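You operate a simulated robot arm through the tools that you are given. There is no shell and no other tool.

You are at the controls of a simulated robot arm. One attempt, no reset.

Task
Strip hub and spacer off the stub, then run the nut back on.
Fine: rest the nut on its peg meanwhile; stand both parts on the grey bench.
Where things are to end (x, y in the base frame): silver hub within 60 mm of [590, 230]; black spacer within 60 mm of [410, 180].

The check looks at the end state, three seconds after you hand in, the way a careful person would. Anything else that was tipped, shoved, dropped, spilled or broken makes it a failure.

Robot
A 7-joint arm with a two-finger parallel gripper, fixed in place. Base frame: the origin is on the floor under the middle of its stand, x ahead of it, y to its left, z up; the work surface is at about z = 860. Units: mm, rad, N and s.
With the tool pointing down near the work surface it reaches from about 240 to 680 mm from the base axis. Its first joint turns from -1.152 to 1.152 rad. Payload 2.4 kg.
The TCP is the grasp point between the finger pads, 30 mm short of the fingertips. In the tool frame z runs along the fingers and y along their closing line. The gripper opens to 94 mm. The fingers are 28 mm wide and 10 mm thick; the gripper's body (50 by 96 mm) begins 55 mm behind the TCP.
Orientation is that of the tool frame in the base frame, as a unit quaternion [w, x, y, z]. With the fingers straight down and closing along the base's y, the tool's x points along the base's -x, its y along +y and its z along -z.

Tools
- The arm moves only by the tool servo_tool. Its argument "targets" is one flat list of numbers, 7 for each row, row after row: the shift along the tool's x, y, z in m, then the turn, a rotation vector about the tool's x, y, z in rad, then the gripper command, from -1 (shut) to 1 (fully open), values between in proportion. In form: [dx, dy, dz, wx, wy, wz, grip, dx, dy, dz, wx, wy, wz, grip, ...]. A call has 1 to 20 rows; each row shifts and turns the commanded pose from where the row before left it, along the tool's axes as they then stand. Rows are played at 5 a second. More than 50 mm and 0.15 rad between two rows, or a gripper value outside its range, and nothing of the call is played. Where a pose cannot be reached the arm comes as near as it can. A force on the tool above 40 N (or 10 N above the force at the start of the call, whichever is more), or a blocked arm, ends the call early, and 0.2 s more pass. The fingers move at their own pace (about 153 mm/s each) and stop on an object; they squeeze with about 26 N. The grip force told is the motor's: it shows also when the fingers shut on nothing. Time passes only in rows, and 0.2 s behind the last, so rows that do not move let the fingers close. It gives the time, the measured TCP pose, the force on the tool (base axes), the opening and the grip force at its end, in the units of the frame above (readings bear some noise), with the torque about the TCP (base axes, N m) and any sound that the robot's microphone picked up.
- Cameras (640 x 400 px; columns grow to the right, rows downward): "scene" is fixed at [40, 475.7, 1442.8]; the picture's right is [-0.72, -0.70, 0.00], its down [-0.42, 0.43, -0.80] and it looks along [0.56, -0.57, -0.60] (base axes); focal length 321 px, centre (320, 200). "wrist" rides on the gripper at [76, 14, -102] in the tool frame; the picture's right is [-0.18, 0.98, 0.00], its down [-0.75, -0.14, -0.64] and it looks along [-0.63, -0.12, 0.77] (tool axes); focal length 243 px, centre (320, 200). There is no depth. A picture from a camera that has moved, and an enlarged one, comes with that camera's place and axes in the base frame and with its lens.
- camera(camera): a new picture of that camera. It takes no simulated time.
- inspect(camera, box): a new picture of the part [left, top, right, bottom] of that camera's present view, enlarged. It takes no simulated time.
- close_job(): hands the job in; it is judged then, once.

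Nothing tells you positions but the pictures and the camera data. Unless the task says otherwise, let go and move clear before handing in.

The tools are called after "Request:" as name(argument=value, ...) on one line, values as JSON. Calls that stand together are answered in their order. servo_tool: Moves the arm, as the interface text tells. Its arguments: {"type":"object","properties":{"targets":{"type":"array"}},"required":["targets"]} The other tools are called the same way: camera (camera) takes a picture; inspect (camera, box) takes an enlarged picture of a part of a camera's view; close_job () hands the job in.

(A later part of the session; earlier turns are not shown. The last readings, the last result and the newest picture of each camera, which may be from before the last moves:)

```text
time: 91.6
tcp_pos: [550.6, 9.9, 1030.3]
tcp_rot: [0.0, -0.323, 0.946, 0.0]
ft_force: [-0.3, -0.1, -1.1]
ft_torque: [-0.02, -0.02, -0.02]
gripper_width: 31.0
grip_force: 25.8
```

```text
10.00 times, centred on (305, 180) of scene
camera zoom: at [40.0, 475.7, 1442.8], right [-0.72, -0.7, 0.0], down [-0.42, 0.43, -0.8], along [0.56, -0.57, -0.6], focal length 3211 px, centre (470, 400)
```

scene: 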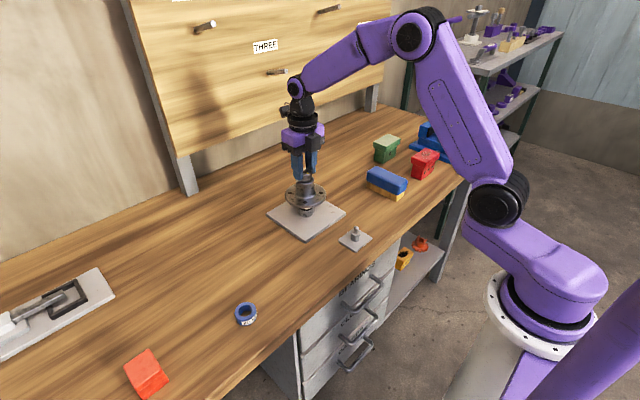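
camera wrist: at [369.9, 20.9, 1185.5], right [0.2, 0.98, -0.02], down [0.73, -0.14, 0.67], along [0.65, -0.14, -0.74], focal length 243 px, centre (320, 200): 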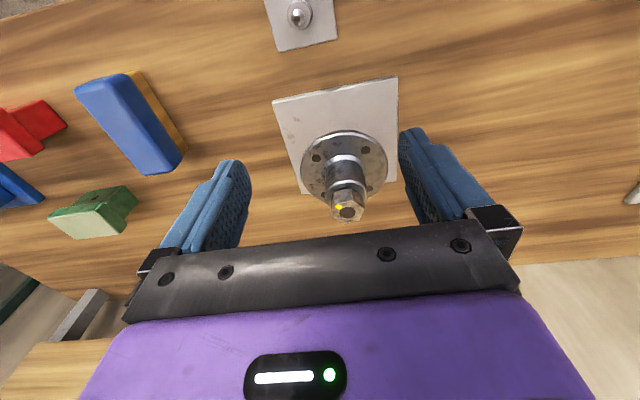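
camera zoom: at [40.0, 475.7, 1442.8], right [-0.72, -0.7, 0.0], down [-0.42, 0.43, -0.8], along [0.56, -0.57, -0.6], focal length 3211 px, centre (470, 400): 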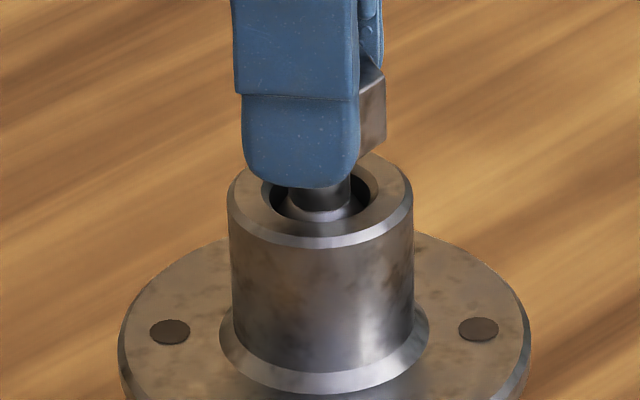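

The nut is off, with the threaded tip of the stub now visible below it. I'll keep lifting slowly until well clear.

Request:
servo_tool(targets=[0, 0, -0.002, 0, 0, 0, -1, 0, 0, -0.002, 0, 0, 0, -1, 0, 0, -0.003, 0, 0, 0, -1, 0, 0, -0.003, 0, 0, 0, -1, 0, 0, -0.004, 0, 0, 0, -1, 0, 0, -0.005, 0, 0, 0, -1, 0, 0, -0.006, 0, 0, 0, -1, 0, 0, -0.007, 0, 0, 0, -1, 0, 0, -0.008, 0, 0, 0, -1, 0, 0, 0, 0, 0, 0, -1])

Request:
inspect(camera="wrist", box=[240, 80, 400, 230])

Request:
inspect(camera="scene", box=[275, 140, 335, 200])

```text
time: 93.8
tcp_pos: [550.2, 10.9, 1070.6]
tcp_rot: [0.0, -0.323, 0.946, 0.0]
ft_force: [-0.5, 0.3, -0.2]
ft_torque: [-0.02, 0.06, 0.02]
gripper_width: 31.3
grip_force: 26.0
```

```text
2.67 times, centred on (320, 155) of wrist
camera zoom: at [481.3, -24.8, 1173.7], right [-0.45, 0.89, 0.0], down [0.68, 0.35, 0.64], along [0.57, 0.29, -0.77], focal length 647 px, centre (320, 320)
```

zoom: 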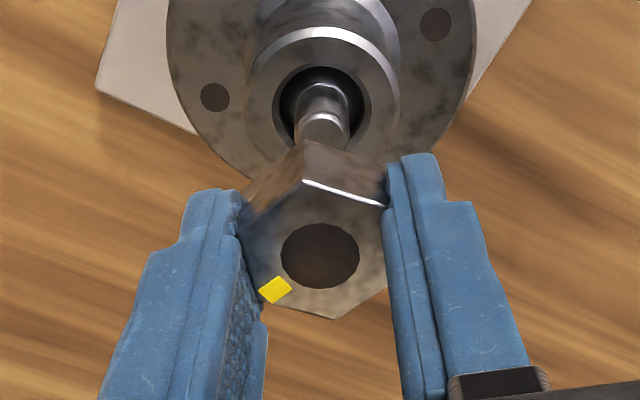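

```text
6.67 times, centred on (305, 170) of scene
camera zoom: at [40.0, 475.7, 1442.8], right [-0.72, -0.7, 0.0], down [-0.42, 0.43, -0.8], along [0.56, -0.57, -0.6], focal length 2141 px, centre (420, 400)
```

zoom: 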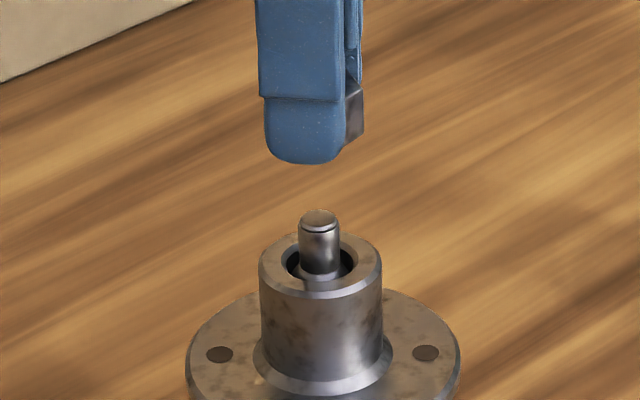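

The nut is off and held firmly; the stub tip is exposed (~15 mm diameter). I'll square the wrist and carry the nut over towards the peg at safe height.

Request:
servo_tool(targets=[0, 0, -0.005, 0, 0, 0.1316, -1, 0, 0, 0, 0, 0, 0.1316, -1, 0, 0, 0, 0, 0, 0.1316, -1, 0, 0, 0, 0, 0, 0.1316, -1, 0, 0, 0, 0, 0, 0.1316, -1, 0.02, -0.0025, 0, 0, 0, 0, -1, 0.025, -0.0035, 0, 0, 0, 0, -1, 0.025, -0.0035, 0, 0, 0, 0, -1, 0.025, -0.0035, 0, 0, 0, 0, -1, 0.025, -0.0035, 0, 0, 0, 0, -1, 0.02, -0.0025, 0, 0, 0, 0, -1, 0.02, -0.001, 0, 0, 0, 0, -1, 0, 0, 0, 0, 0, 0, -1])

Request:
camera(camera="wrist")

Request:
camera(camera="scene")

```text
time: 96.6
tcp_pos: [390.2, -12.5, 1075.3]
tcp_rot: [0.0, 0.0, 1.0, 0.0]
ft_force: [0.1, 0.8, -1.0]
ft_torque: [-0.02, 0.03, -0.01]
gripper_width: 31.3
grip_force: 25.4
```

```text
taken
camera wrist: at [315.2, 3.5, 1177.9], right [0.18, 0.98, 0.0], down [0.75, -0.14, 0.64], along [0.63, -0.12, -0.77], focal length 243 px, centre (320, 200)
```

wrist: 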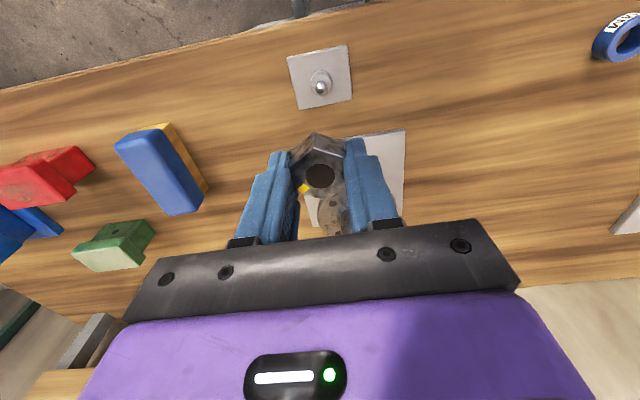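

```text
taken
```

scene: 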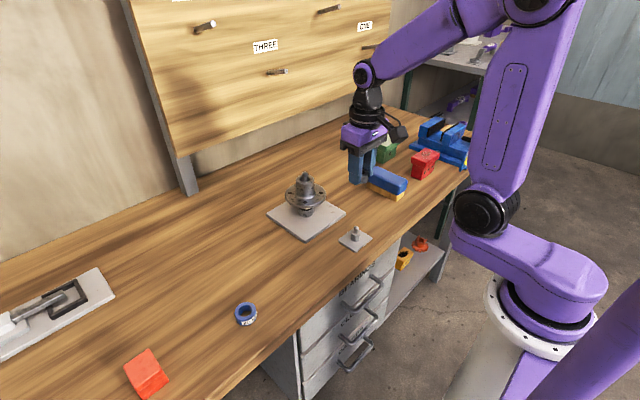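

Request:
inspect(camera="wrist", box=[270, 30, 370, 130])

Request:
inspect(camera="wrist", box=[270, 120, 370, 220])

```text
4.00 times, centred on (320, 80) of wrist
camera zoom: at [315.2, 3.5, 1177.9], right [0.18, 0.98, 0.0], down [0.75, -0.14, 0.64], along [0.63, -0.12, -0.77], focal length 970 px, centre (320, 680)
```

zoom: 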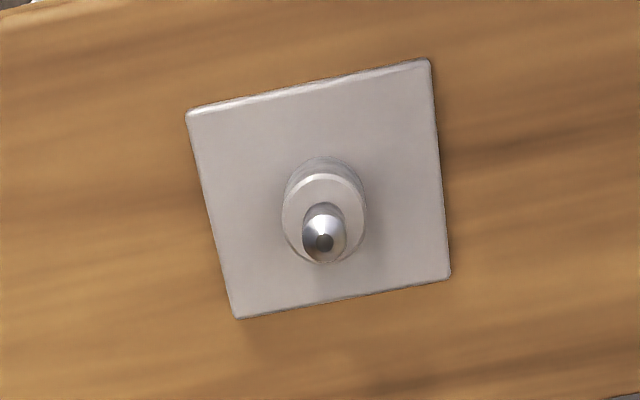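

```text
4.00 times, centred on (320, 170) of wrist
camera zoom: at [315.2, 3.5, 1177.9], right [0.18, 0.98, 0.0], down [0.75, -0.14, 0.64], along [0.63, -0.12, -0.77], focal length 970 px, centre (320, 320)
```

zoom: 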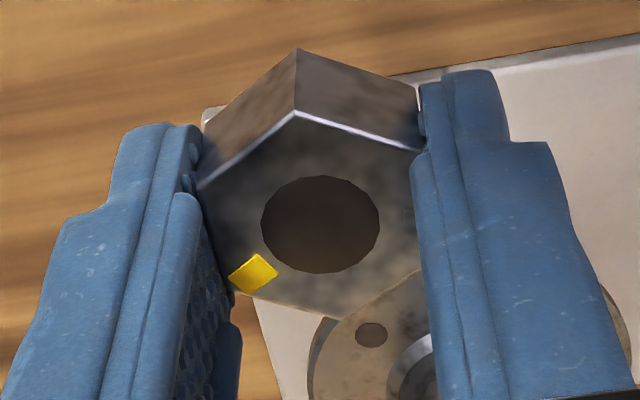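

The peg tip is about 1 mm off in y from the nut's axis. I'll correct that and descend to ~36 mm above the peg to check again.

Request:
servo_tool(targets=[0.0002, 0.001, 0.02, 0, 0, 0, -1, 0, 0, 0.025, 0, 0, 0, -1, 0, 0, 0.025, 0, 0, 0, -1, 0, 0, 0.02, 0, 0, 0, -1, 0, 0, 0.013, 0, 0, 0, -1, 0, 0, 0, 0, 0, 0, -1])

Request:
inspect(camera="wrist", box=[240, 80, 400, 200])

Request:
inspect(camera="scene", box=[320, 180, 400, 260])

```text
time: 98.0
tcp_pos: [390.4, -8.3, 972.2]
tcp_rot: [0.0, -0.001, 1.0, 0.0]
ft_force: [0.4, 0.6, 0.2]
ft_torque: [0.0, 0.0, -0.01]
gripper_width: 31.4
grip_force: 25.9
```

```text
3.33 times, centred on (320, 140) of wrist
camera zoom: at [314.5, 6.3, 1074.7], right [0.18, 0.98, 0.0], down [0.75, -0.14, 0.64], along [0.63, -0.12, -0.77], focal length 809 px, centre (320, 400)
```

zoom: 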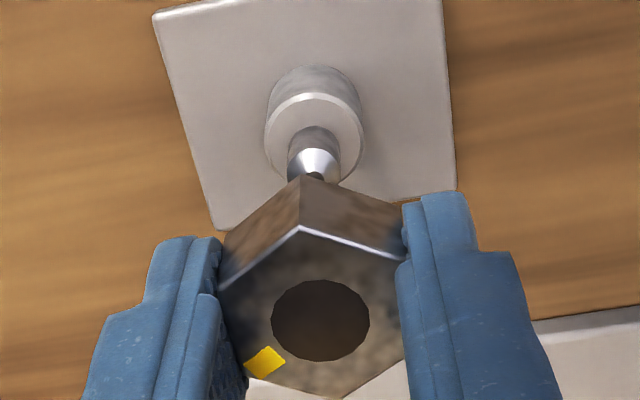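

```text
5.00 times, centred on (360, 220) of scene
camera zoom: at [40.0, 475.7, 1442.8], right [-0.72, -0.7, 0.0], down [-0.42, 0.43, -0.8], along [0.56, -0.57, -0.6], focal length 1606 px, centre (120, 100)
```

zoom: 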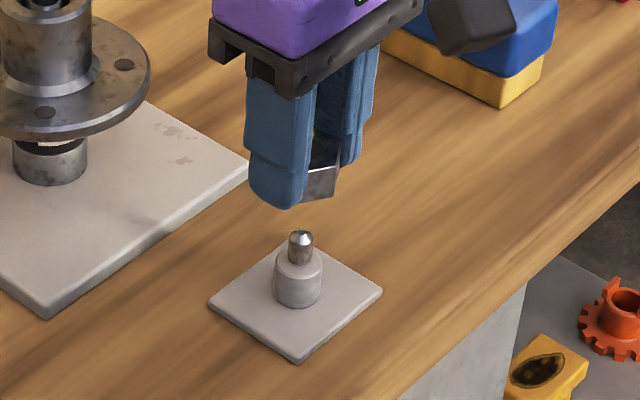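

The peg tip is at z≈904 and 1.3 mm to the -y side of the nut axis. I'll correct and lower the nut over the pin, slowing near contact.

Request:
servo_tool(targets=[0.0001, -0.0013, 0, 0, 0, 0, -1, 0, 0, 0, 0, 0, 0, -1, 0, 0, 0.01, 0, 0, 0, -1, 0, 0, 0.01, 0, 0, 0, -1, 0, 0, 0.006, 0, 0, 0, -1, 0, 0, 0.004, 0, 0, 0, -1, 0, 0, 0.004, 0, 0, 0, -1, 0, 0, 0.004, 0, 0, 0, -1, 0, 0, 0, 0, 0, 0, -1])

Request:
inspect(camera="wrist", box=[240, 80, 400, 200])

Request:
inspect(camera="scene", box=[320, 190, 400, 260])

```text
time: 100.0
tcp_pos: [390.2, -9.8, 935.2]
tcp_rot: [-0.001, 0.0, 1.0, 0.0]
ft_force: [0.3, 0.5, -0.2]
ft_torque: [0.0, -0.01, 0.01]
gripper_width: 31.1
grip_force: 26.1
```

```text
3.33 times, centred on (320, 140) of wrist
camera zoom: at [313.9, 4.9, 1037.7], right [0.18, 0.98, 0.0], down [0.75, -0.14, 0.64], along [0.63, -0.12, -0.77], focal length 809 px, centre (320, 400)
```

zoom: 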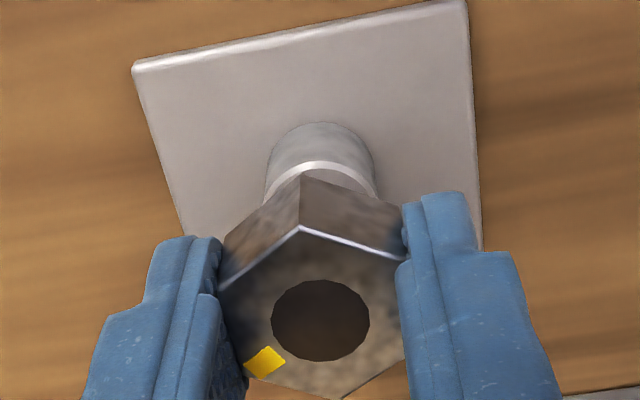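

```text
5.71 times, centred on (360, 225) of scene
camera zoom: at [40.0, 475.7, 1442.8], right [-0.72, -0.7, 0.0], down [-0.42, 0.43, -0.8], along [0.56, -0.57, -0.6], focal length 1835 px, centre (91, 57)
```

zoom: 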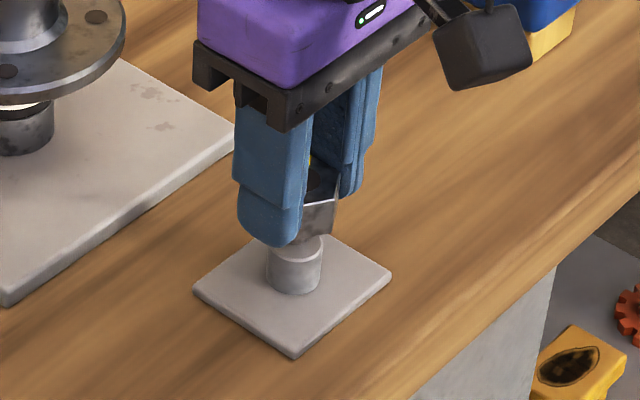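

Laterally aligned with the peg cylinder. I'll continue down in 2 mm steps and watch for contact.

Request:
servo_tool(targets=[0, 0, 0.002, 0, 0, 0, -1, 0, 0, 0.002, 0, 0, 0, -1, 0, 0, 0.002, 0, 0, 0, -1, 0, 0, 0.002, 0, 0, 0, -1, 0, 0, 0, 0, 0, 0, -1])

Request:
servo_tool(targets=[0, 0, 0.0015, 0, 0, 0, -1, 0, 0, 0.0015, 0, 0, 0, -1, 0, 0, 0.0015, 0, 0, 0, -1, 0, 0, 0, 0, 0, 0, -1])

Request:
inspect(camera="scene", box=[330, 200, 390, 250])

```text
time: 101.2
tcp_pos: [390.0, -10.0, 926.3]
tcp_rot: [-0.001, -0.001, 1.0, 0.001]
ft_force: [0.4, -0.3, -1.1]
ft_torque: [-0.01, 0.0, 0.01]
gripper_width: 31.2
grip_force: 25.8
```

```text
time: 102.2
tcp_pos: [390.1, -9.7, 921.3]
tcp_rot: [0.0, 0.0, 1.0, 0.0]
ft_force: [-0.6, -0.2, -1.1]
ft_torque: [0.02, 0.02, 0.0]
gripper_width: 31.2
grip_force: 26.5
```

```text
8.00 times, centred on (360, 225) of scene
camera zoom: at [40.0, 475.7, 1442.8], right [-0.72, -0.7, 0.0], down [-0.42, 0.43, -0.8], along [0.56, -0.57, -0.6], focal length 2569 px, centre (0, 0)
```

zoom: 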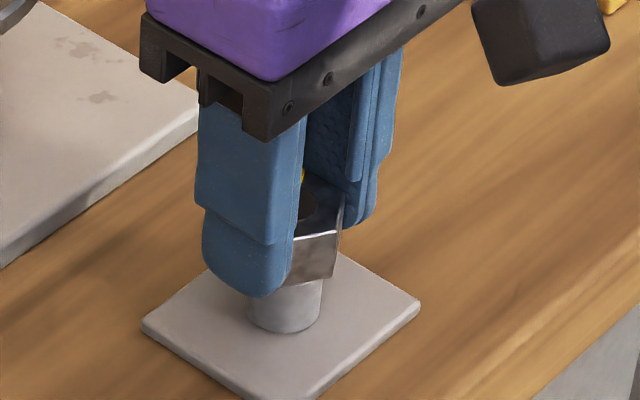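

The nut slides over the pin with no contact force. Continuing in 1 mm steps to the shoulder.

Request:
servo_tool(targets=[0, 0, 0.001, 0, 0, 0, -1, 0, 0, 0.001, 0, 0, 0, -1, 0, 0, 0.001, 0, 0, 0, -1, 0, 0, 0, 0, 0, 0, -1])

Request:
servo_tool(targets=[0, 0, 0.0007, 0, 0, 0, -1, 0, 0, 0.0007, 0, 0, 0, -1, 0, 0, 0, 0, 0, 0, -1])

```text
time: 103.2
tcp_pos: [390.3, -10.7, 919.2]
tcp_rot: [0.001, 0.0, 1.0, 0.0]
ft_force: [-0.6, -0.5, -1.2]
ft_torque: [0.01, 0.01, 0.03]
gripper_width: 31.2
grip_force: 26.2
```

```text
time: 104.0
tcp_pos: [391.4, -10.5, 917.3]
tcp_rot: [0.0, 0.001, 1.0, 0.001]
ft_force: [-4.8, 0.2, 16.8]
ft_torque: [0.02, 0.2, 0.02]
gripper_width: 31.3
grip_force: 26.1
```

Contact at z≈917, right where the nut should seat on the peg's shoulder. I'll relieve the pressure slightly, check, and release.

Request:
servo_tool(targets=[0, 0, -0.0008, 0, 0, 0, -1, 0, 0, 0, 0, 0, 0, -1])

Request:
inspect(camera="wrist", box=[240, 80, 400, 200])

Request:
inspect(camera="scene", box=[330, 205, 380, 250])

```text
time: 104.6
tcp_pos: [390.0, -9.8, 918.4]
tcp_rot: [0.0, 0.0, 1.0, 0.0]
ft_force: [0.6, -0.4, -0.1]
ft_torque: [-0.03, 0.0, 0.03]
gripper_width: 31.2
grip_force: 26.4
```

```text
3.33 times, centred on (320, 140) of wrist
camera zoom: at [313.7, 5.1, 1021.5], right [0.18, 0.98, 0.0], down [0.75, -0.14, 0.64], along [0.63, -0.12, -0.77], focal length 809 px, centre (320, 400)
```

zoom: 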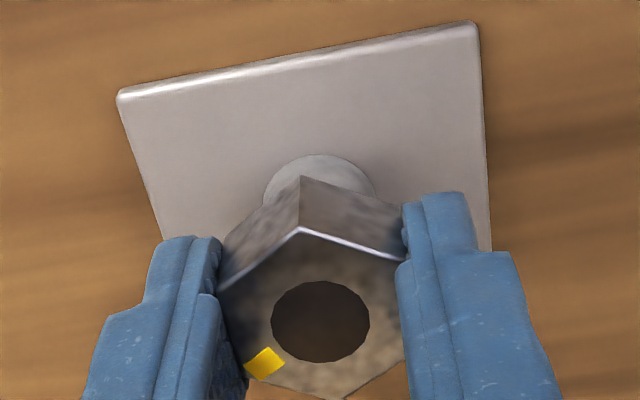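

```text
8.89 times, centred on (355, 228) of scene
camera zoom: at [40.0, 475.7, 1442.8], right [-0.72, -0.7, 0.0], down [-0.42, 0.43, -0.8], along [0.56, -0.57, -0.6], focal length 2855 px, centre (9, -44)
```

zoom: 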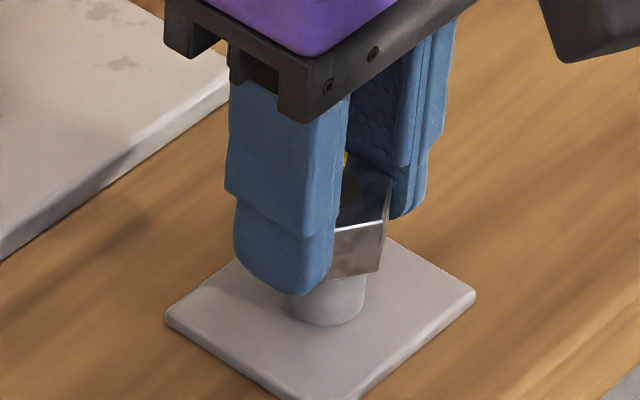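

The nut's underside is at z≈887, on the shoulder with the pin in the bore. Opening and rising clear.

Request:
servo_tool(targets=[0, 0, 0, 0, 0, 0, -0.25, 0, 0, 0, 0, 0, 0, 0, 0, 0, 0, 0, 0, 0, 0.2, 0, 0, 0, 0, 0, 0, 0.2, 0, 0, -0.01, 0, 0, 0, 0.2, 0, 0, -0.02, 0, 0, 0, 0.3, 0, 0, -0.03, 0, 0, 0, 0.3, 0, 0, -0.03, 0, 0, 0, 0.3, 0, 0, 0, 0, 0, 0, 0.3])

Request:
inspect(camera="wrist", box=[240, 30, 400, 150])

Request:
inspect(camera="scene", box=[330, 205, 380, 250])

```text
time: 106.6
tcp_pos: [389.6, -8.2, 1009.3]
tcp_rot: [0.0, 0.0, 1.0, 0.0]
ft_force: [0.6, -0.5, 0.4]
ft_torque: [-0.03, 0.0, -0.02]
gripper_width: 60.9
grip_force: 0.0
```

```text
3.33 times, centred on (320, 90) of wrist
camera zoom: at [313.5, 6.4, 1111.3], right [0.18, 0.98, 0.0], down [0.75, -0.14, 0.64], along [0.63, -0.12, -0.77], focal length 809 px, centre (320, 567)
```

zoom: 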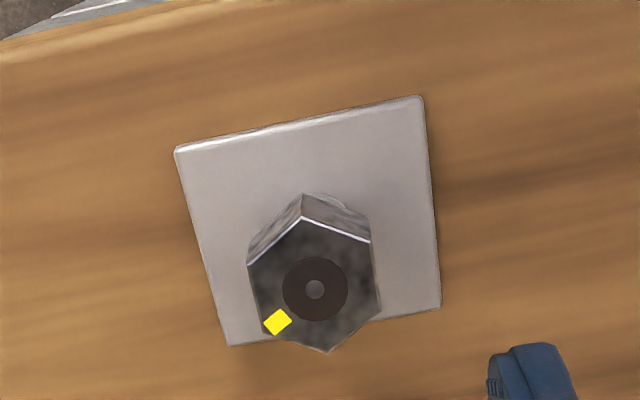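

```text
8.89 times, centred on (355, 228) of scene
camera zoom: at [39.9, 475.7, 1442.8], right [-0.72, -0.7, 0.0], down [-0.42, 0.43, -0.8], along [0.56, -0.57, -0.6], focal length 2855 px, centre (9, -44)
```

zoom: 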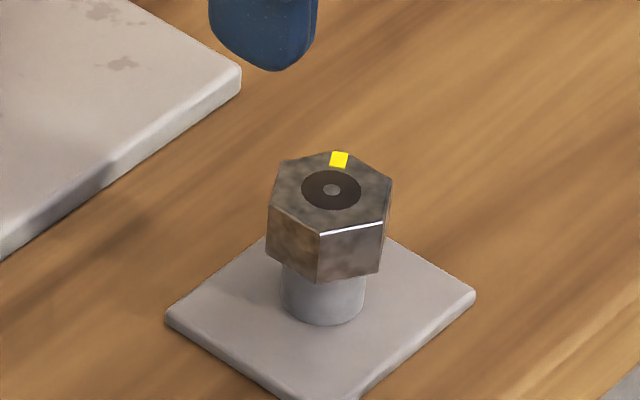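

The nut sits squarely on its peg with the pin showing in the bore. Next is the hub: I'll move above it with the gripper wide open and check the centring on the boss.

Request:
servo_tool(targets=[0, 0, -0.03, 0, 0, 0, 1, 0, 0, -0.03, 0, 0, 0, 1, -0.02, 0.002, 0, 0, 0, 0, 1, -0.028, 0.003, 0, 0, 0, 0, 1, -0.028, 0.003, 0, 0, 0, 0, 1, -0.028, 0.003, 0, 0, 0, 0, 1, -0.028, 0.003, 0, 0, 0, 0, 1, -0.018, 0.003, 0, 0, 0, 0, 1, -0.01, 0.001, 0, 0, 0, 0, 1, 0, 0, 0, 0, 0, 0, 1])

Request:
camera(camera="wrist")

Request:
inspect(camera="wrist", box=[240, 20, 400, 180])

```text
time: 108.8
tcp_pos: [548.9, 8.4, 1069.3]
tcp_rot: [0.0, 0.0, 1.0, -0.001]
ft_force: [0.2, 0.3, 0.4]
ft_torque: [0.01, 0.0, 0.0]
gripper_width: 94.3
grip_force: 0.0
```

```text
taken
camera wrist: at [473.1, 23.8, 1172.0], right [0.18, 0.98, 0.0], down [0.75, -0.14, 0.64], along [0.63, -0.12, -0.77], focal length 243 px, centre (320, 200)
```

wrist: 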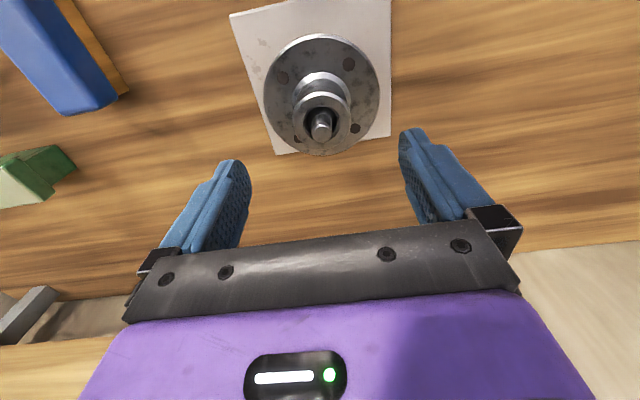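

```text
2.50 times, centred on (320, 100) of wrist
camera zoom: at [473.1, 23.8, 1172.0], right [0.18, 0.98, 0.0], down [0.75, -0.14, 0.64], along [0.63, -0.12, -0.77], focal length 606 px, centre (320, 450)
```

zoom: 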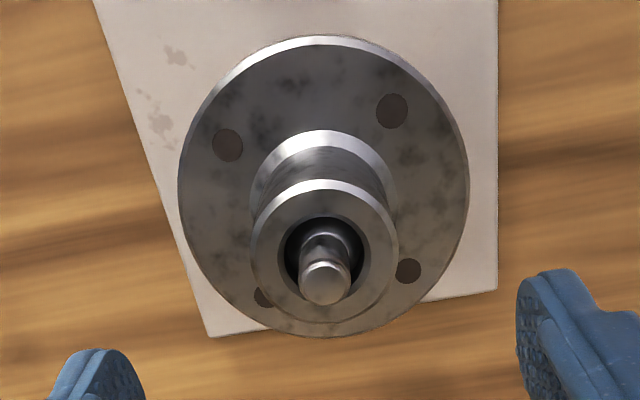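

The boss centre is 1.5 mm to +y of the TCP; flange top is about z=939 and boss top 984. I'll correct and descend so the tips stay ~10 mm above the flange.

Request:
servo_tool(targets=[-0.0003, 0.0015, 0.02, 0, 0, 0, 1, 0, 0, 0.025, 0, 0, 0, 1, 0, 0, 0.02, 0, 0, 0, 1, 0, 0, 0.015, 0, 0, 0, 1, 0, 0, 0.01, 0, 0, 0, 1, 0, 0, 0, 0, 0, 0, 0.5])

Request:
inspect(camera="wrist", box=[220, 60, 420, 230])

Request:
inspect(camera="scene", box=[265, 130, 345, 220])

```text
time: 110.2
tcp_pos: [550.4, 9.6, 977.5]
tcp_rot: [0.0, 0.0, 1.0, 0.0]
ft_force: [-0.1, 0.0, -0.6]
ft_torque: [0.03, -0.01, -0.01]
gripper_width: 70.4
grip_force: 0.0
```

```text
2.35 times, centred on (320, 145) of wrist
camera zoom: at [474.0, 24.3, 1079.3], right [0.18, 0.98, 0.0], down [0.75, -0.14, 0.64], along [0.63, -0.12, -0.77], focal length 571 px, centre (320, 329)
```

zoom: 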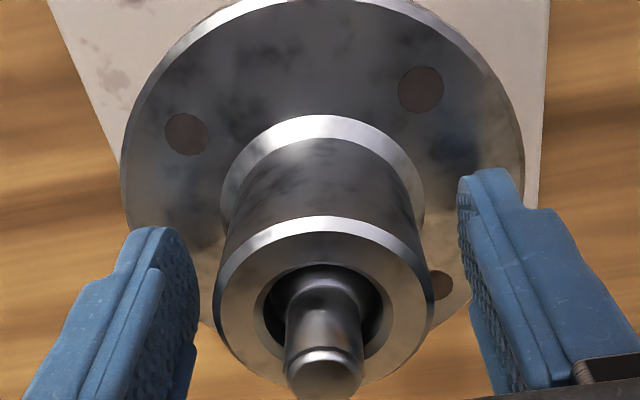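

```text
4.44 times, centred on (305, 175) of scene
camera zoom: at [40.0, 475.7, 1442.8], right [-0.72, -0.7, 0.0], down [-0.42, 0.43, -0.8], along [0.56, -0.57, -0.6], focal length 1427 px, centre (387, 311)
```

zoom: 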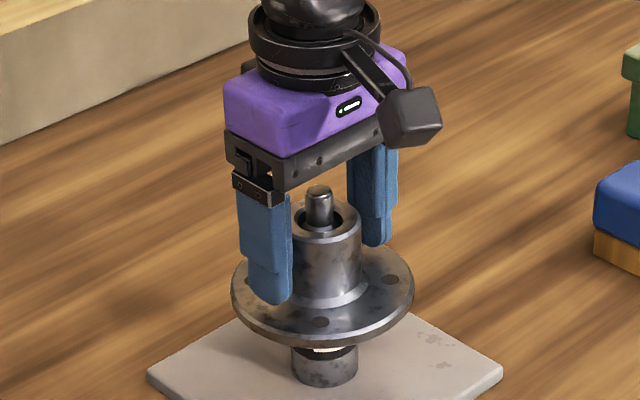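

Fingers straddle the boss with tips clear of the flange and palm well above the stub tip. Closing on the boss.

Request:
servo_tool(targets=[0, 0, 0, 0, 0, 0, 0.2, 0, 0, 0, 0, 0, 0, 0.05, 0, 0, 0, 0, 0, 0, -1, 0, 0, 0, 0, 0, 0, -1, 0, 0, 0, 0, 0, 0, -1])

Request:
inspect(camera="wrist", box=[220, 60, 420, 230])

```text
time: 111.4
tcp_pos: [549.9, 9.5, 976.1]
tcp_rot: [0.0, 0.0, 1.0, -0.001]
ft_force: [-1.1, 3.3, 0.7]
ft_torque: [0.1, -0.02, 0.02]
gripper_width: 47.3
grip_force: 26.2
```

```text
2.35 times, centred on (320, 145) of wrist
camera zoom: at [474.0, 24.8, 1079.6], right [0.18, 0.98, 0.0], down [0.75, -0.14, 0.64], along [0.63, -0.12, -0.77], focal length 571 px, centre (320, 329)
```

zoom: 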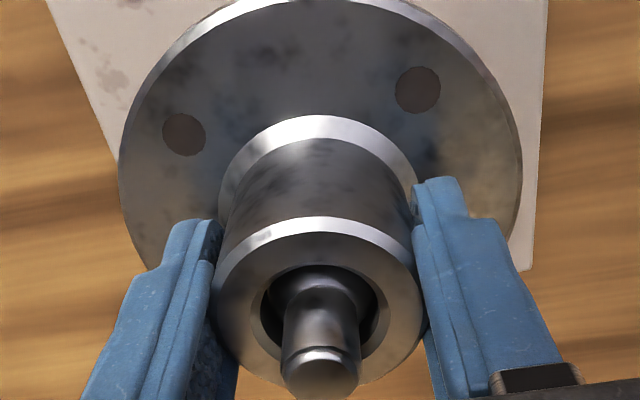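

Gripped at 47.3 mm on the boss. I'll relieve the small side load and start lifting in small steps.

Request:
servo_tool(targets=[0, 0.0005, 0, 0, 0, 0, -1, 0, 0, -0.001, 0, 0, 0, -1, 0, 0, -0.001, 0, 0, 0, -1, 0, 0, -0.001, 0, 0, 0, -1, 0, 0, 0, 0, 0, 0, -1])

Request:
servo_tool(targets=[0, 0, -0.002, 0, 0, 0, -1, 0, 0, -0.002, 0, 0, 0, -1, 0, 0, -0.002, 0, 0, 0, -1, 0, 0, 0, 0, 0, 0, -1])

Request:
inspect(camera="scene", box=[265, 130, 345, 220])

Request:
inspect(camera="wrist", box=[220, 60, 420, 230])

```text
time: 112.6
tcp_pos: [550.9, 10.0, 980.8]
tcp_rot: [0.001, 0.0, 1.0, 0.0]
ft_force: [0.0, -0.3, -11.1]
ft_torque: [-0.02, -0.05, 0.0]
gripper_width: 47.5
grip_force: 26.3
```

```text
time: 113.6
tcp_pos: [550.7, 9.9, 987.2]
tcp_rot: [0.0, 0.0, 1.0, 0.0]
ft_force: [0.0, -0.4, -10.4]
ft_torque: [0.0, 0.0, 0.05]
gripper_width: 47.2
grip_force: 25.8
```

```text
4.44 times, centred on (305, 175) of scene
camera zoom: at [40.2, 475.7, 1442.8], right [-0.72, -0.7, 0.0], down [-0.42, 0.43, -0.8], along [0.56, -0.57, -0.6], focal length 1427 px, centre (387, 311)
```

zoom: 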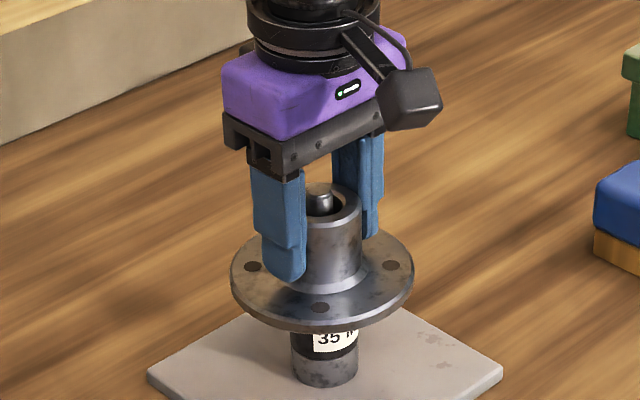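

```text
2.35 times, centred on (320, 145) of wrist
camera zoom: at [473.7, 25.0, 1090.1], right [0.18, 0.98, 0.0], down [0.75, -0.14, 0.64], along [0.63, -0.12, -0.77], focal length 571 px, centre (320, 329)
```

zoom: 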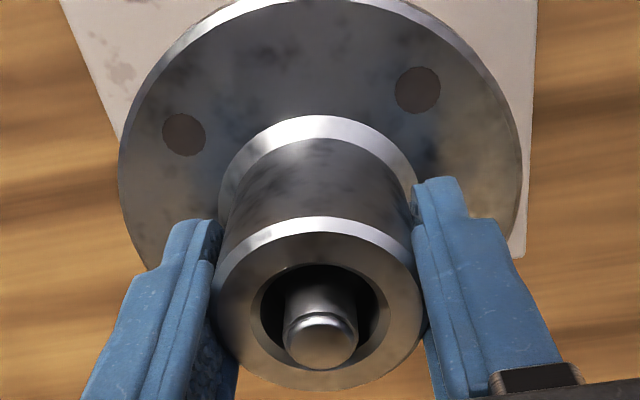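

The hub lifts cleanly (~1.1 kg), and the black spacer (label "35 …") stays behind. Continuing the lift above the stub tip.

Request:
servo_tool(targets=[0, 0, -0.004, 0, 0, 0, -1, 0, 0, -0.006, 0, 0, 0, -1, 0, 0, -0.008, 0, 0, 0, -1, 0, 0, -0.008, 0, 0, 0, -1, 0, 0, -0.008, 0, 0, 0, -1, 0, 0, -0.008, 0, 0, 0, -1, 0, 0, -0.008, 0, 0, 0, -1, 0, 0, -0.008, 0, 0, 0, -1, 0, 0, -0.008, 0, 0, 0, -1, 0, 0, -0.008, 0, 0, 0, -1, 0, 0, -0.008, 0, 0, 0, -1, 0, 0, -0.004, 0, 0, 0, -1, 0, 0, 0, 0, 0, 0, -1])

Request:
camera(camera="scene")

Request:
inspect(camera="scene", box=[260, 120, 350, 240])

Request:
inspect(camera="wrist", box=[220, 60, 420, 230])

```text
time: 116.4
tcp_pos: [549.7, 9.9, 1074.0]
tcp_rot: [0.0, 0.0, 1.0, 0.0]
ft_force: [-0.7, 0.1, -11.0]
ft_torque: [-0.05, 0.04, 0.01]
gripper_width: 47.5
grip_force: 26.0
```

```text
taken
```

scene: 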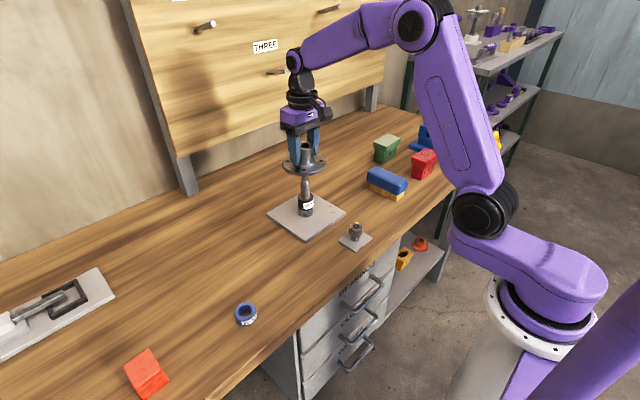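

```text
3.33 times, centred on (305, 180) of scene
camera zoom: at [40.2, 475.7, 1442.8], right [-0.72, -0.7, 0.0], down [-0.42, 0.43, -0.8], along [0.56, -0.57, -0.6], focal length 1070 px, centre (370, 267)
```

zoom: 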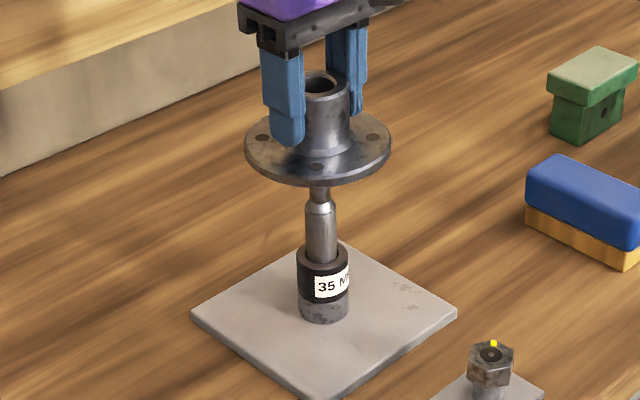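

```text
2.35 times, centred on (320, 145) of wrist
camera zoom: at [474.1, 25.2, 1176.8], right [0.18, 0.98, 0.0], down [0.75, -0.14, 0.64], along [0.63, -0.12, -0.77], focal length 571 px, centre (320, 329)
```

zoom: 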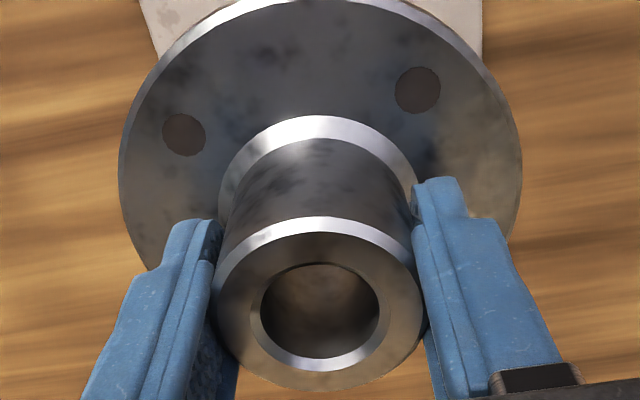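

There's roughly 17 mm clearance over the stub tip. I'll rise another 10 mm and carry the hub to (590, 230).

Request:
servo_tool(targets=[0, 0, -0.01, 0, 0, 0, -1, -0.002, 0.01, 0, 0, 0, 0, -1, -0.003, 0.018, 0, 0, 0, 0, -1, -0.0045, 0.025, 0, 0, 0, 0, -1, -0.0045, 0.025, 0, 0, 0, 0, -1, -0.0045, 0.025, 0, 0, 0, 0, -1, -0.0045, 0.025, 0, 0, 0, 0, -1, -0.0045, 0.025, 0, 0, 0, 0, -1, -0.0045, 0.025, 0, 0, 0, 0, -1, -0.004, 0.022, 0, 0, 0, 0, -1, -0.003, 0.014, 0, 0, 0, 0, -1, -0.001, 0.006, 0, 0, 0, 0, -1, 0, 0, 0, 0, 0, 0, -1])

Request:
camera(camera="scene")

Request:
camera(camera="wrist")

```text
time: 119.2
tcp_pos: [591.4, 229.2, 1083.5]
tcp_rot: [0.0, -0.001, 1.0, 0.0]
ft_force: [0.0, 0.7, -10.2]
ft_torque: [-0.02, 0.01, 0.02]
gripper_width: 47.5
grip_force: 26.4
```

```text
taken
```

scene: 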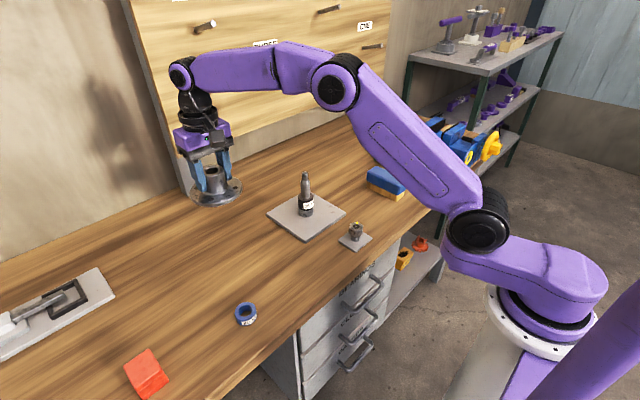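

```text
taken
camera wrist: at [515.9, 245.3, 1186.2], right [0.18, 0.98, 0.0], down [0.75, -0.14, 0.64], along [0.63, -0.12, -0.77], focal length 243 px, centre (320, 200)
```

wrist: 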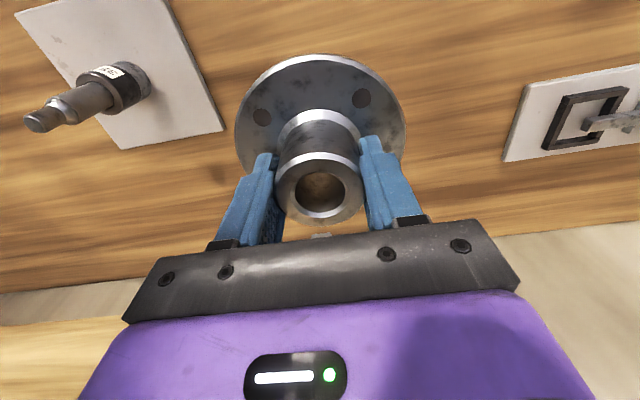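

The spot under the hub is clear bench. Lowering steadily, then in small steps near contact (expected TCP z≈911).

Request:
servo_tool(targets=[0, 0, 0.01, 0, 0, 0, -1, 0, 0, 0.02, 0, 0, 0, -1, 0, 0, 0.025, 0, 0, 0, -1, 0, 0, 0.025, 0, 0, 0, -1, 0, 0, 0.025, 0, 0, 0, -1, 0, 0, 0.02, 0, 0, 0, -1, 0, 0, 0.015, 0, 0, 0, -1, 0, 0, 0.01, 0, 0, 0, -1, 0, 0, 0, 0, 0, 0, -1])

Request:
inspect(camera="scene", box=[170, 140, 290, 270])

```text
time: 121.2
tcp_pos: [590.3, 228.8, 931.6]
tcp_rot: [0.0, 0.0, 1.0, 0.0]
ft_force: [0.4, 0.2, -10.7]
ft_torque: [0.03, -0.05, 0.01]
gripper_width: 47.6
grip_force: 26.1
```

```text
3.08 times, centred on (230, 205) of scene
camera zoom: at [40.2, 475.8, 1442.7], right [-0.72, -0.7, 0.0], down [-0.42, 0.43, -0.8], along [0.56, -0.57, -0.6], focal length 988 px, centre (597, 185)
```

zoom: 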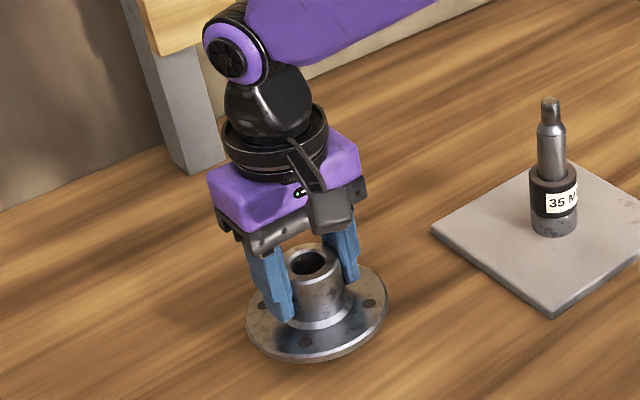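

Request:
servo_tool(targets=[0, 0, 0.003, 0, 0, 0, -1, 0, 0, 0.003, 0, 0, 0, -1, 0, 0, 0.003, 0, 0, 0, -1, 0, 0, 0.003, 0, 0, 0, -1, 0, 0, 0, 0, 0, 0, -1])

Request:
servo_tool(targets=[0, 0, 0.0015, 0, 0, 0, -1, 0, 0, 0.0015, 0, 0, 0, -1, 0, 0, 0.0015, 0, 0, 0, -1, 0, 0, 0, 0, 0, 0, -1])

```text
time: 122.4
tcp_pos: [590.1, 230.3, 921.0]
tcp_rot: [0.0, 0.001, 1.0, -0.001]
ft_force: [0.0, 0.2, -11.1]
ft_torque: [0.06, 0.01, 0.01]
gripper_width: 47.4
grip_force: 25.9
```

```text
time: 123.4
tcp_pos: [589.8, 230.6, 917.1]
tcp_rot: [0.0, 0.0, 1.0, 0.0]
ft_force: [0.2, 0.3, -10.8]
ft_torque: [0.03, -0.02, -0.02]
gripper_width: 47.5
grip_force: 25.8
```

Request:
servo_tool(targets=[0, 0, 0.001, 0, 0, 0, -1, 0, 0, 0.001, 0, 0, 0, -1, 0, 0, 0.001, 0, 0, 0, -1, 0, 0, 0, 0, 0, 0, -1])

Request:
servo_tool(targets=[0, 0, 0.001, 0, 0, 0, -1, 0, 0, 0.001, 0, 0, 0, -1, 0, 0, 0, 0, 0, 0, -1])

Request:
inspect(camera="scene", box=[180, 180, 270, 270])

```text
time: 124.4
tcp_pos: [589.9, 229.7, 913.8]
tcp_rot: [0.0, -0.001, 1.0, 0.0]
ft_force: [-0.3, -0.5, -10.2]
ft_torque: [0.03, -0.04, -0.01]
gripper_width: 47.6
grip_force: 26.1
```

```text
time: 125.2
tcp_pos: [592.3, 229.3, 911.0]
tcp_rot: [-0.001, 0.001, 1.0, -0.001]
ft_force: [0.3, 0.6, -10.7]
ft_torque: [0.01, 0.0, 0.0]
gripper_width: 47.4
grip_force: 26.3
```

```text
4.44 times, centred on (225, 225) of scene
camera zoom: at [40.2, 475.8, 1442.7], right [-0.72, -0.7, 0.0], down [-0.42, 0.43, -0.8], along [0.56, -0.57, -0.6], focal length 1427 px, centre (742, 89)
```

zoom: 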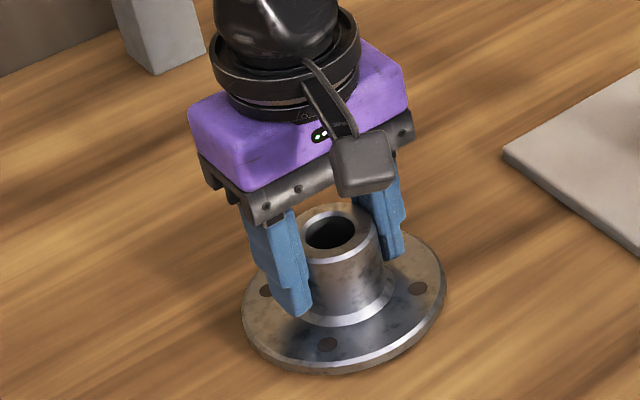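

Request:
servo_tool(targets=[0, 0, 0.001, 0, 0, 0, -1, 0, 0, 0.001, 0, 0, 0, -1, 0, 0, 0, 0, 0, 0, -1])

Request:
servo_tool(targets=[0, 0, 0.001, 0, 0, 0, -1, 0, 0, 0.0005, 0, 0, 0, -1, 0, 0, 0, 0, 0, 0, -1])

```text
time: 126.0
tcp_pos: [590.9, 230.8, 908.5]
tcp_rot: [0.0, 0.0, 1.0, -0.001]
ft_force: [0.5, -0.5, -10.4]
ft_torque: [0.0, 0.01, -0.02]
gripper_width: 47.5
grip_force: 25.8
```

```text
time: 126.8
tcp_pos: [591.1, 230.5, 907.8]
tcp_rot: [0.0, 0.0, 1.0, 0.0]
ft_force: [-0.1, 0.3, -12.2]
ft_torque: [0.03, 0.02, 0.01]
gripper_width: 47.2
grip_force: 25.6
```

Request:
servo_tool(targets=[0, 0, 0.001, 0, 0, 0, -1, 0, 0, 0.001, 0, 0, 0, -1, 0, 0, 0, 0, 0, 0, -1])

Request:
servo_tool(targets=[0, 0, 0.001, 0, 0, 0, -1, 0, 0, 0.001, 0, 0, 0, -1, 0, 0, 0, 0, 0, 0, -1])

Request:
inspect(camera="scene", box=[190, 200, 260, 270])

```text
time: 127.6
tcp_pos: [591.7, 229.8, 908.1]
tcp_rot: [0.002, 0.0, 1.0, 0.001]
ft_force: [-1.3, -0.8, 7.9]
ft_torque: [-0.28, 0.67, 0.05]
gripper_width: 47.2
grip_force: 26.7
```

```text
time: 128.4
tcp_pos: [589.9, 229.9, 906.5]
tcp_rot: [0.003, 0.0, 1.0, 0.001]
ft_force: [-0.2, -0.7, 19.5]
ft_torque: [-0.3, 0.0, 0.0]
gripper_width: 47.3
grip_force: 26.1
```

```text
5.71 times, centred on (225, 235) of scene
camera zoom: at [39.6, 475.6, 1442.8], right [-0.72, -0.7, 0.0], down [-0.42, 0.43, -0.8], along [0.56, -0.57, -0.6], focal length 1835 px, centre (863, 0)
```

zoom: 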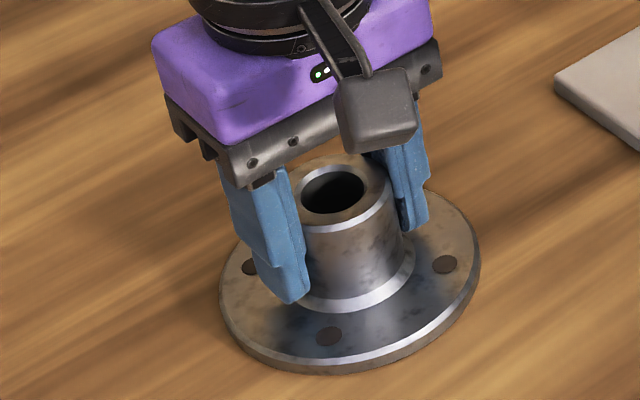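

The hub is seated on the bench. I'll relieve the pressure, open and rise straight up.

Request:
servo_tool(targets=[0, 0, -0.0013, 0, 0, 0, -1, 0, 0, 0, 0, 0, 0, -1])

Request:
servo_tool(targets=[0, 0, 0, 0, 0, 0, 0.05, 0, 0, 0, 0, 0, 0, 0.1, 0, 0, 0, 0, 0, 0, 0.3, 0, 0, 0, 0, 0, 0, 0.6, 0, 0, -0.005, 0, 0, 0, 0.6, 0, 0, -0.015, 0, 0, 0, 0.6, 0, 0, -0.03, 0, 0, 0, 0.6, 0, 0, -0.03, 0, 0, 0, 0.6, 0, 0, -0.03, 0, 0, 0, 0.6, 0, 0, -0.03, 0, 0, 0, 0.6, 0, 0, 0, 0, 0, 0, 0.6])

Request:
camera(camera="scene")

Request:
camera(camera="wrist")

```text
time: 129.0
tcp_pos: [590.7, 229.4, 906.4]
tcp_rot: [0.0, 0.001, 1.0, 0.001]
ft_force: [7.1, 2.1, 10.8]
ft_torque: [0.12, -0.49, 0.06]
gripper_width: 47.6
grip_force: 26.4
```

```text
time: 131.4
tcp_pos: [588.8, 229.8, 1046.4]
tcp_rot: [0.0, 0.0, 1.0, 0.0]
ft_force: [-0.2, 0.3, -0.1]
ft_torque: [0.01, 0.0, 0.0]
gripper_width: 75.3
grip_force: 0.1
```

```text
taken
```

scene: 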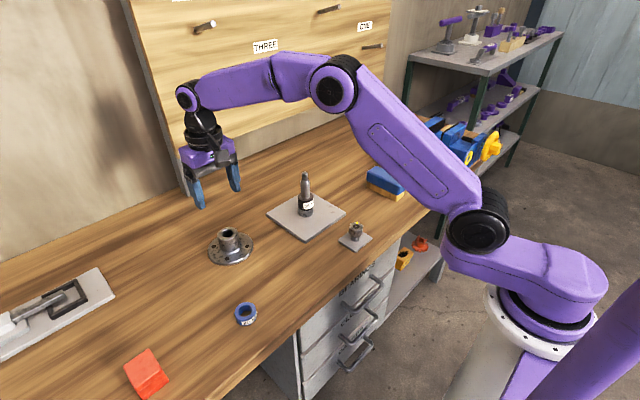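

```text
taken
camera wrist: at [513.1, 245.1, 1149.8], right [0.18, 0.98, 0.0], down [0.75, -0.14, 0.64], along [0.63, -0.12, -0.77], focal length 243 px, centre (320, 200)
```

wrist: 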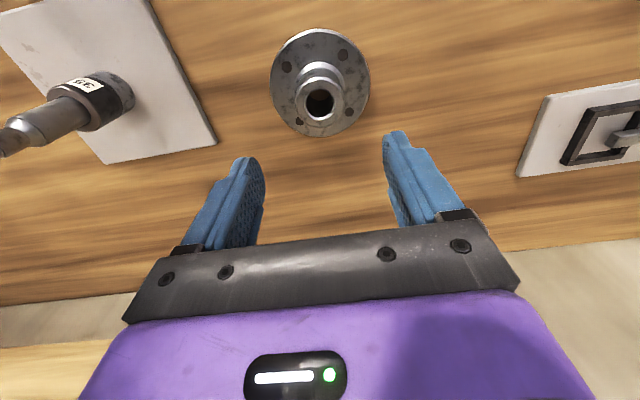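

The hub stands squarely at (590, 230). Next the spacer: I'll go back above the bare stub at safe height and measure the stub tip and spacer top heights.

Request:
servo_tool(targets=[0, 0, -0.02, 0, 0, 0, 1, 0, 0, -0.02, 0, 0, 0, 1, 0.002, -0.012, 0, 0, 0, 0, 1, 0.004, -0.024, 0, 0, 0, 0, 1, 0.005, -0.027, 0, 0, 0, 0, 1, 0.005, -0.027, 0, 0, 0, 0, 1, 0.005, -0.027, 0, 0, 0, 0, 1, 0.005, -0.027, 0, 0, 0, 0, 1, 0.005, -0.027, 0, 0, 0, 0, 1, 0.005, -0.027, 0, 0, 0, 0, 1, 0.003, -0.0218, 0, 0, 0, 0, 1, 0, 0, 0, 0, 0, 0, 1])

Request:
inspect(camera="wrist", box=[240, 20, 400, 180])

Request:
inspect(camera="scene", box=[260, 155, 350, 245])

```text
time: 134.0
tcp_pos: [550.1, 9.2, 1086.7]
tcp_rot: [0.0, 0.0, 1.0, 0.001]
ft_force: [-0.1, 0.1, -0.2]
ft_torque: [0.0, -0.01, 0.01]
gripper_width: 93.9
grip_force: 0.1
```

```text
2.50 times, centred on (320, 100) of wrist
camera zoom: at [473.9, 23.9, 1189.9], right [0.18, 0.98, 0.0], down [0.75, -0.14, 0.64], along [0.63, -0.12, -0.77], focal length 606 px, centre (320, 450)
```

zoom: 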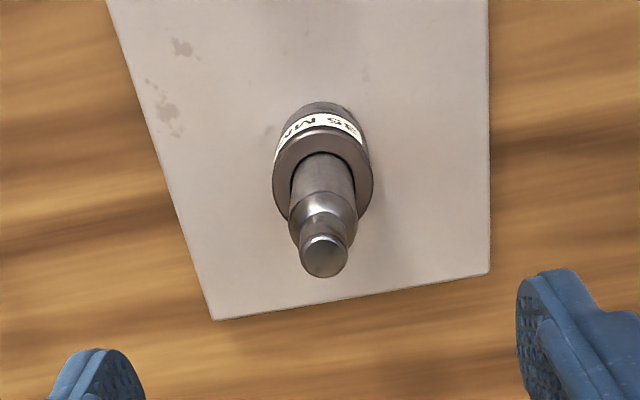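

```text
4.44 times, centred on (305, 200) of scene
camera zoom: at [40.0, 475.7, 1442.8], right [-0.72, -0.7, 0.0], down [-0.42, 0.43, -0.8], along [0.56, -0.57, -0.6], focal length 1427 px, centre (387, 200)
```

zoom: 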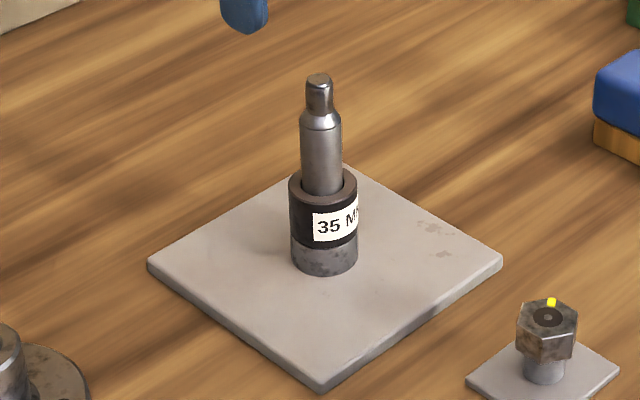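

The spacer is 35 mm tall with its top at z≈929; the stub tip is at ≈1003. With the palm kept just above the stub tip, the fingertips can take the top ~8 mm of the spacer. I'll centre and descend in stages.

Request:
servo_tool(targets=[-0.0002, 0.0007, 0.02, 0, 0, 0, 1, 0, 0, 0.025, 0, 0, 0, 1, 0, 0, 0.025, 0, 0, 0, 1, 0, 0, 0.025, 0, 0, 0, 0.6, 0, 0, 0.02, 0, 0, 0, 0.4, 0, 0, 0.01, 0, 0, 0, 0.4, 0, 0, 0.005, 0, 0, 0, 0.3, 0, 0, 0, 0, 0, 0, 0.3])

Request:
inspect(camera="wrist", box=[220, 60, 420, 230])

Request:
inspect(camera="scene", box=[265, 140, 345, 220])

```text
time: 135.8
tcp_pos: [552.3, 10.9, 955.4]
tcp_rot: [0.0, 0.001, 1.0, 0.0]
ft_force: [0.7, 0.0, 0.4]
ft_torque: [0.01, 0.01, 0.02]
gripper_width: 61.0
grip_force: 0.1
```

```text
2.35 times, centred on (320, 145) of wrist
camera zoom: at [476.1, 25.9, 1058.2], right [0.18, 0.98, 0.0], down [0.75, -0.14, 0.64], along [0.63, -0.12, -0.77], focal length 571 px, centre (320, 329)
```

zoom: 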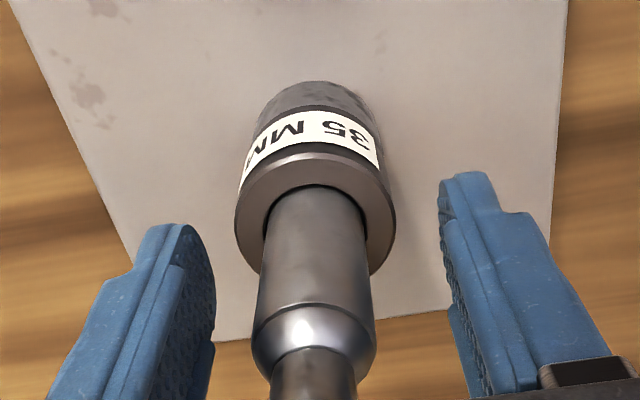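

```text
5.00 times, centred on (305, 180) of scene
camera zoom: at [40.0, 475.7, 1442.8], right [-0.72, -0.7, 0.0], down [-0.42, 0.43, -0.8], along [0.56, -0.57, -0.6], focal length 1606 px, centre (395, 300)
```

zoom: 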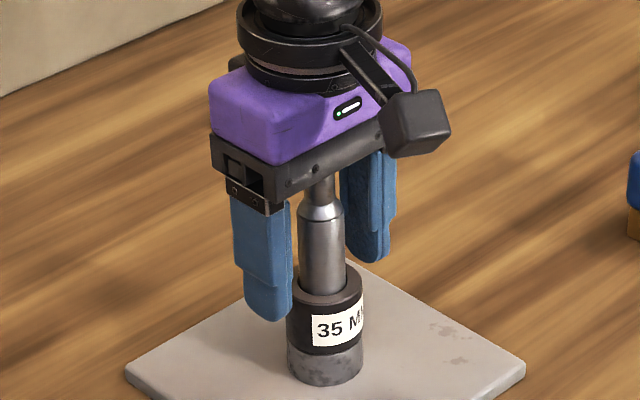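

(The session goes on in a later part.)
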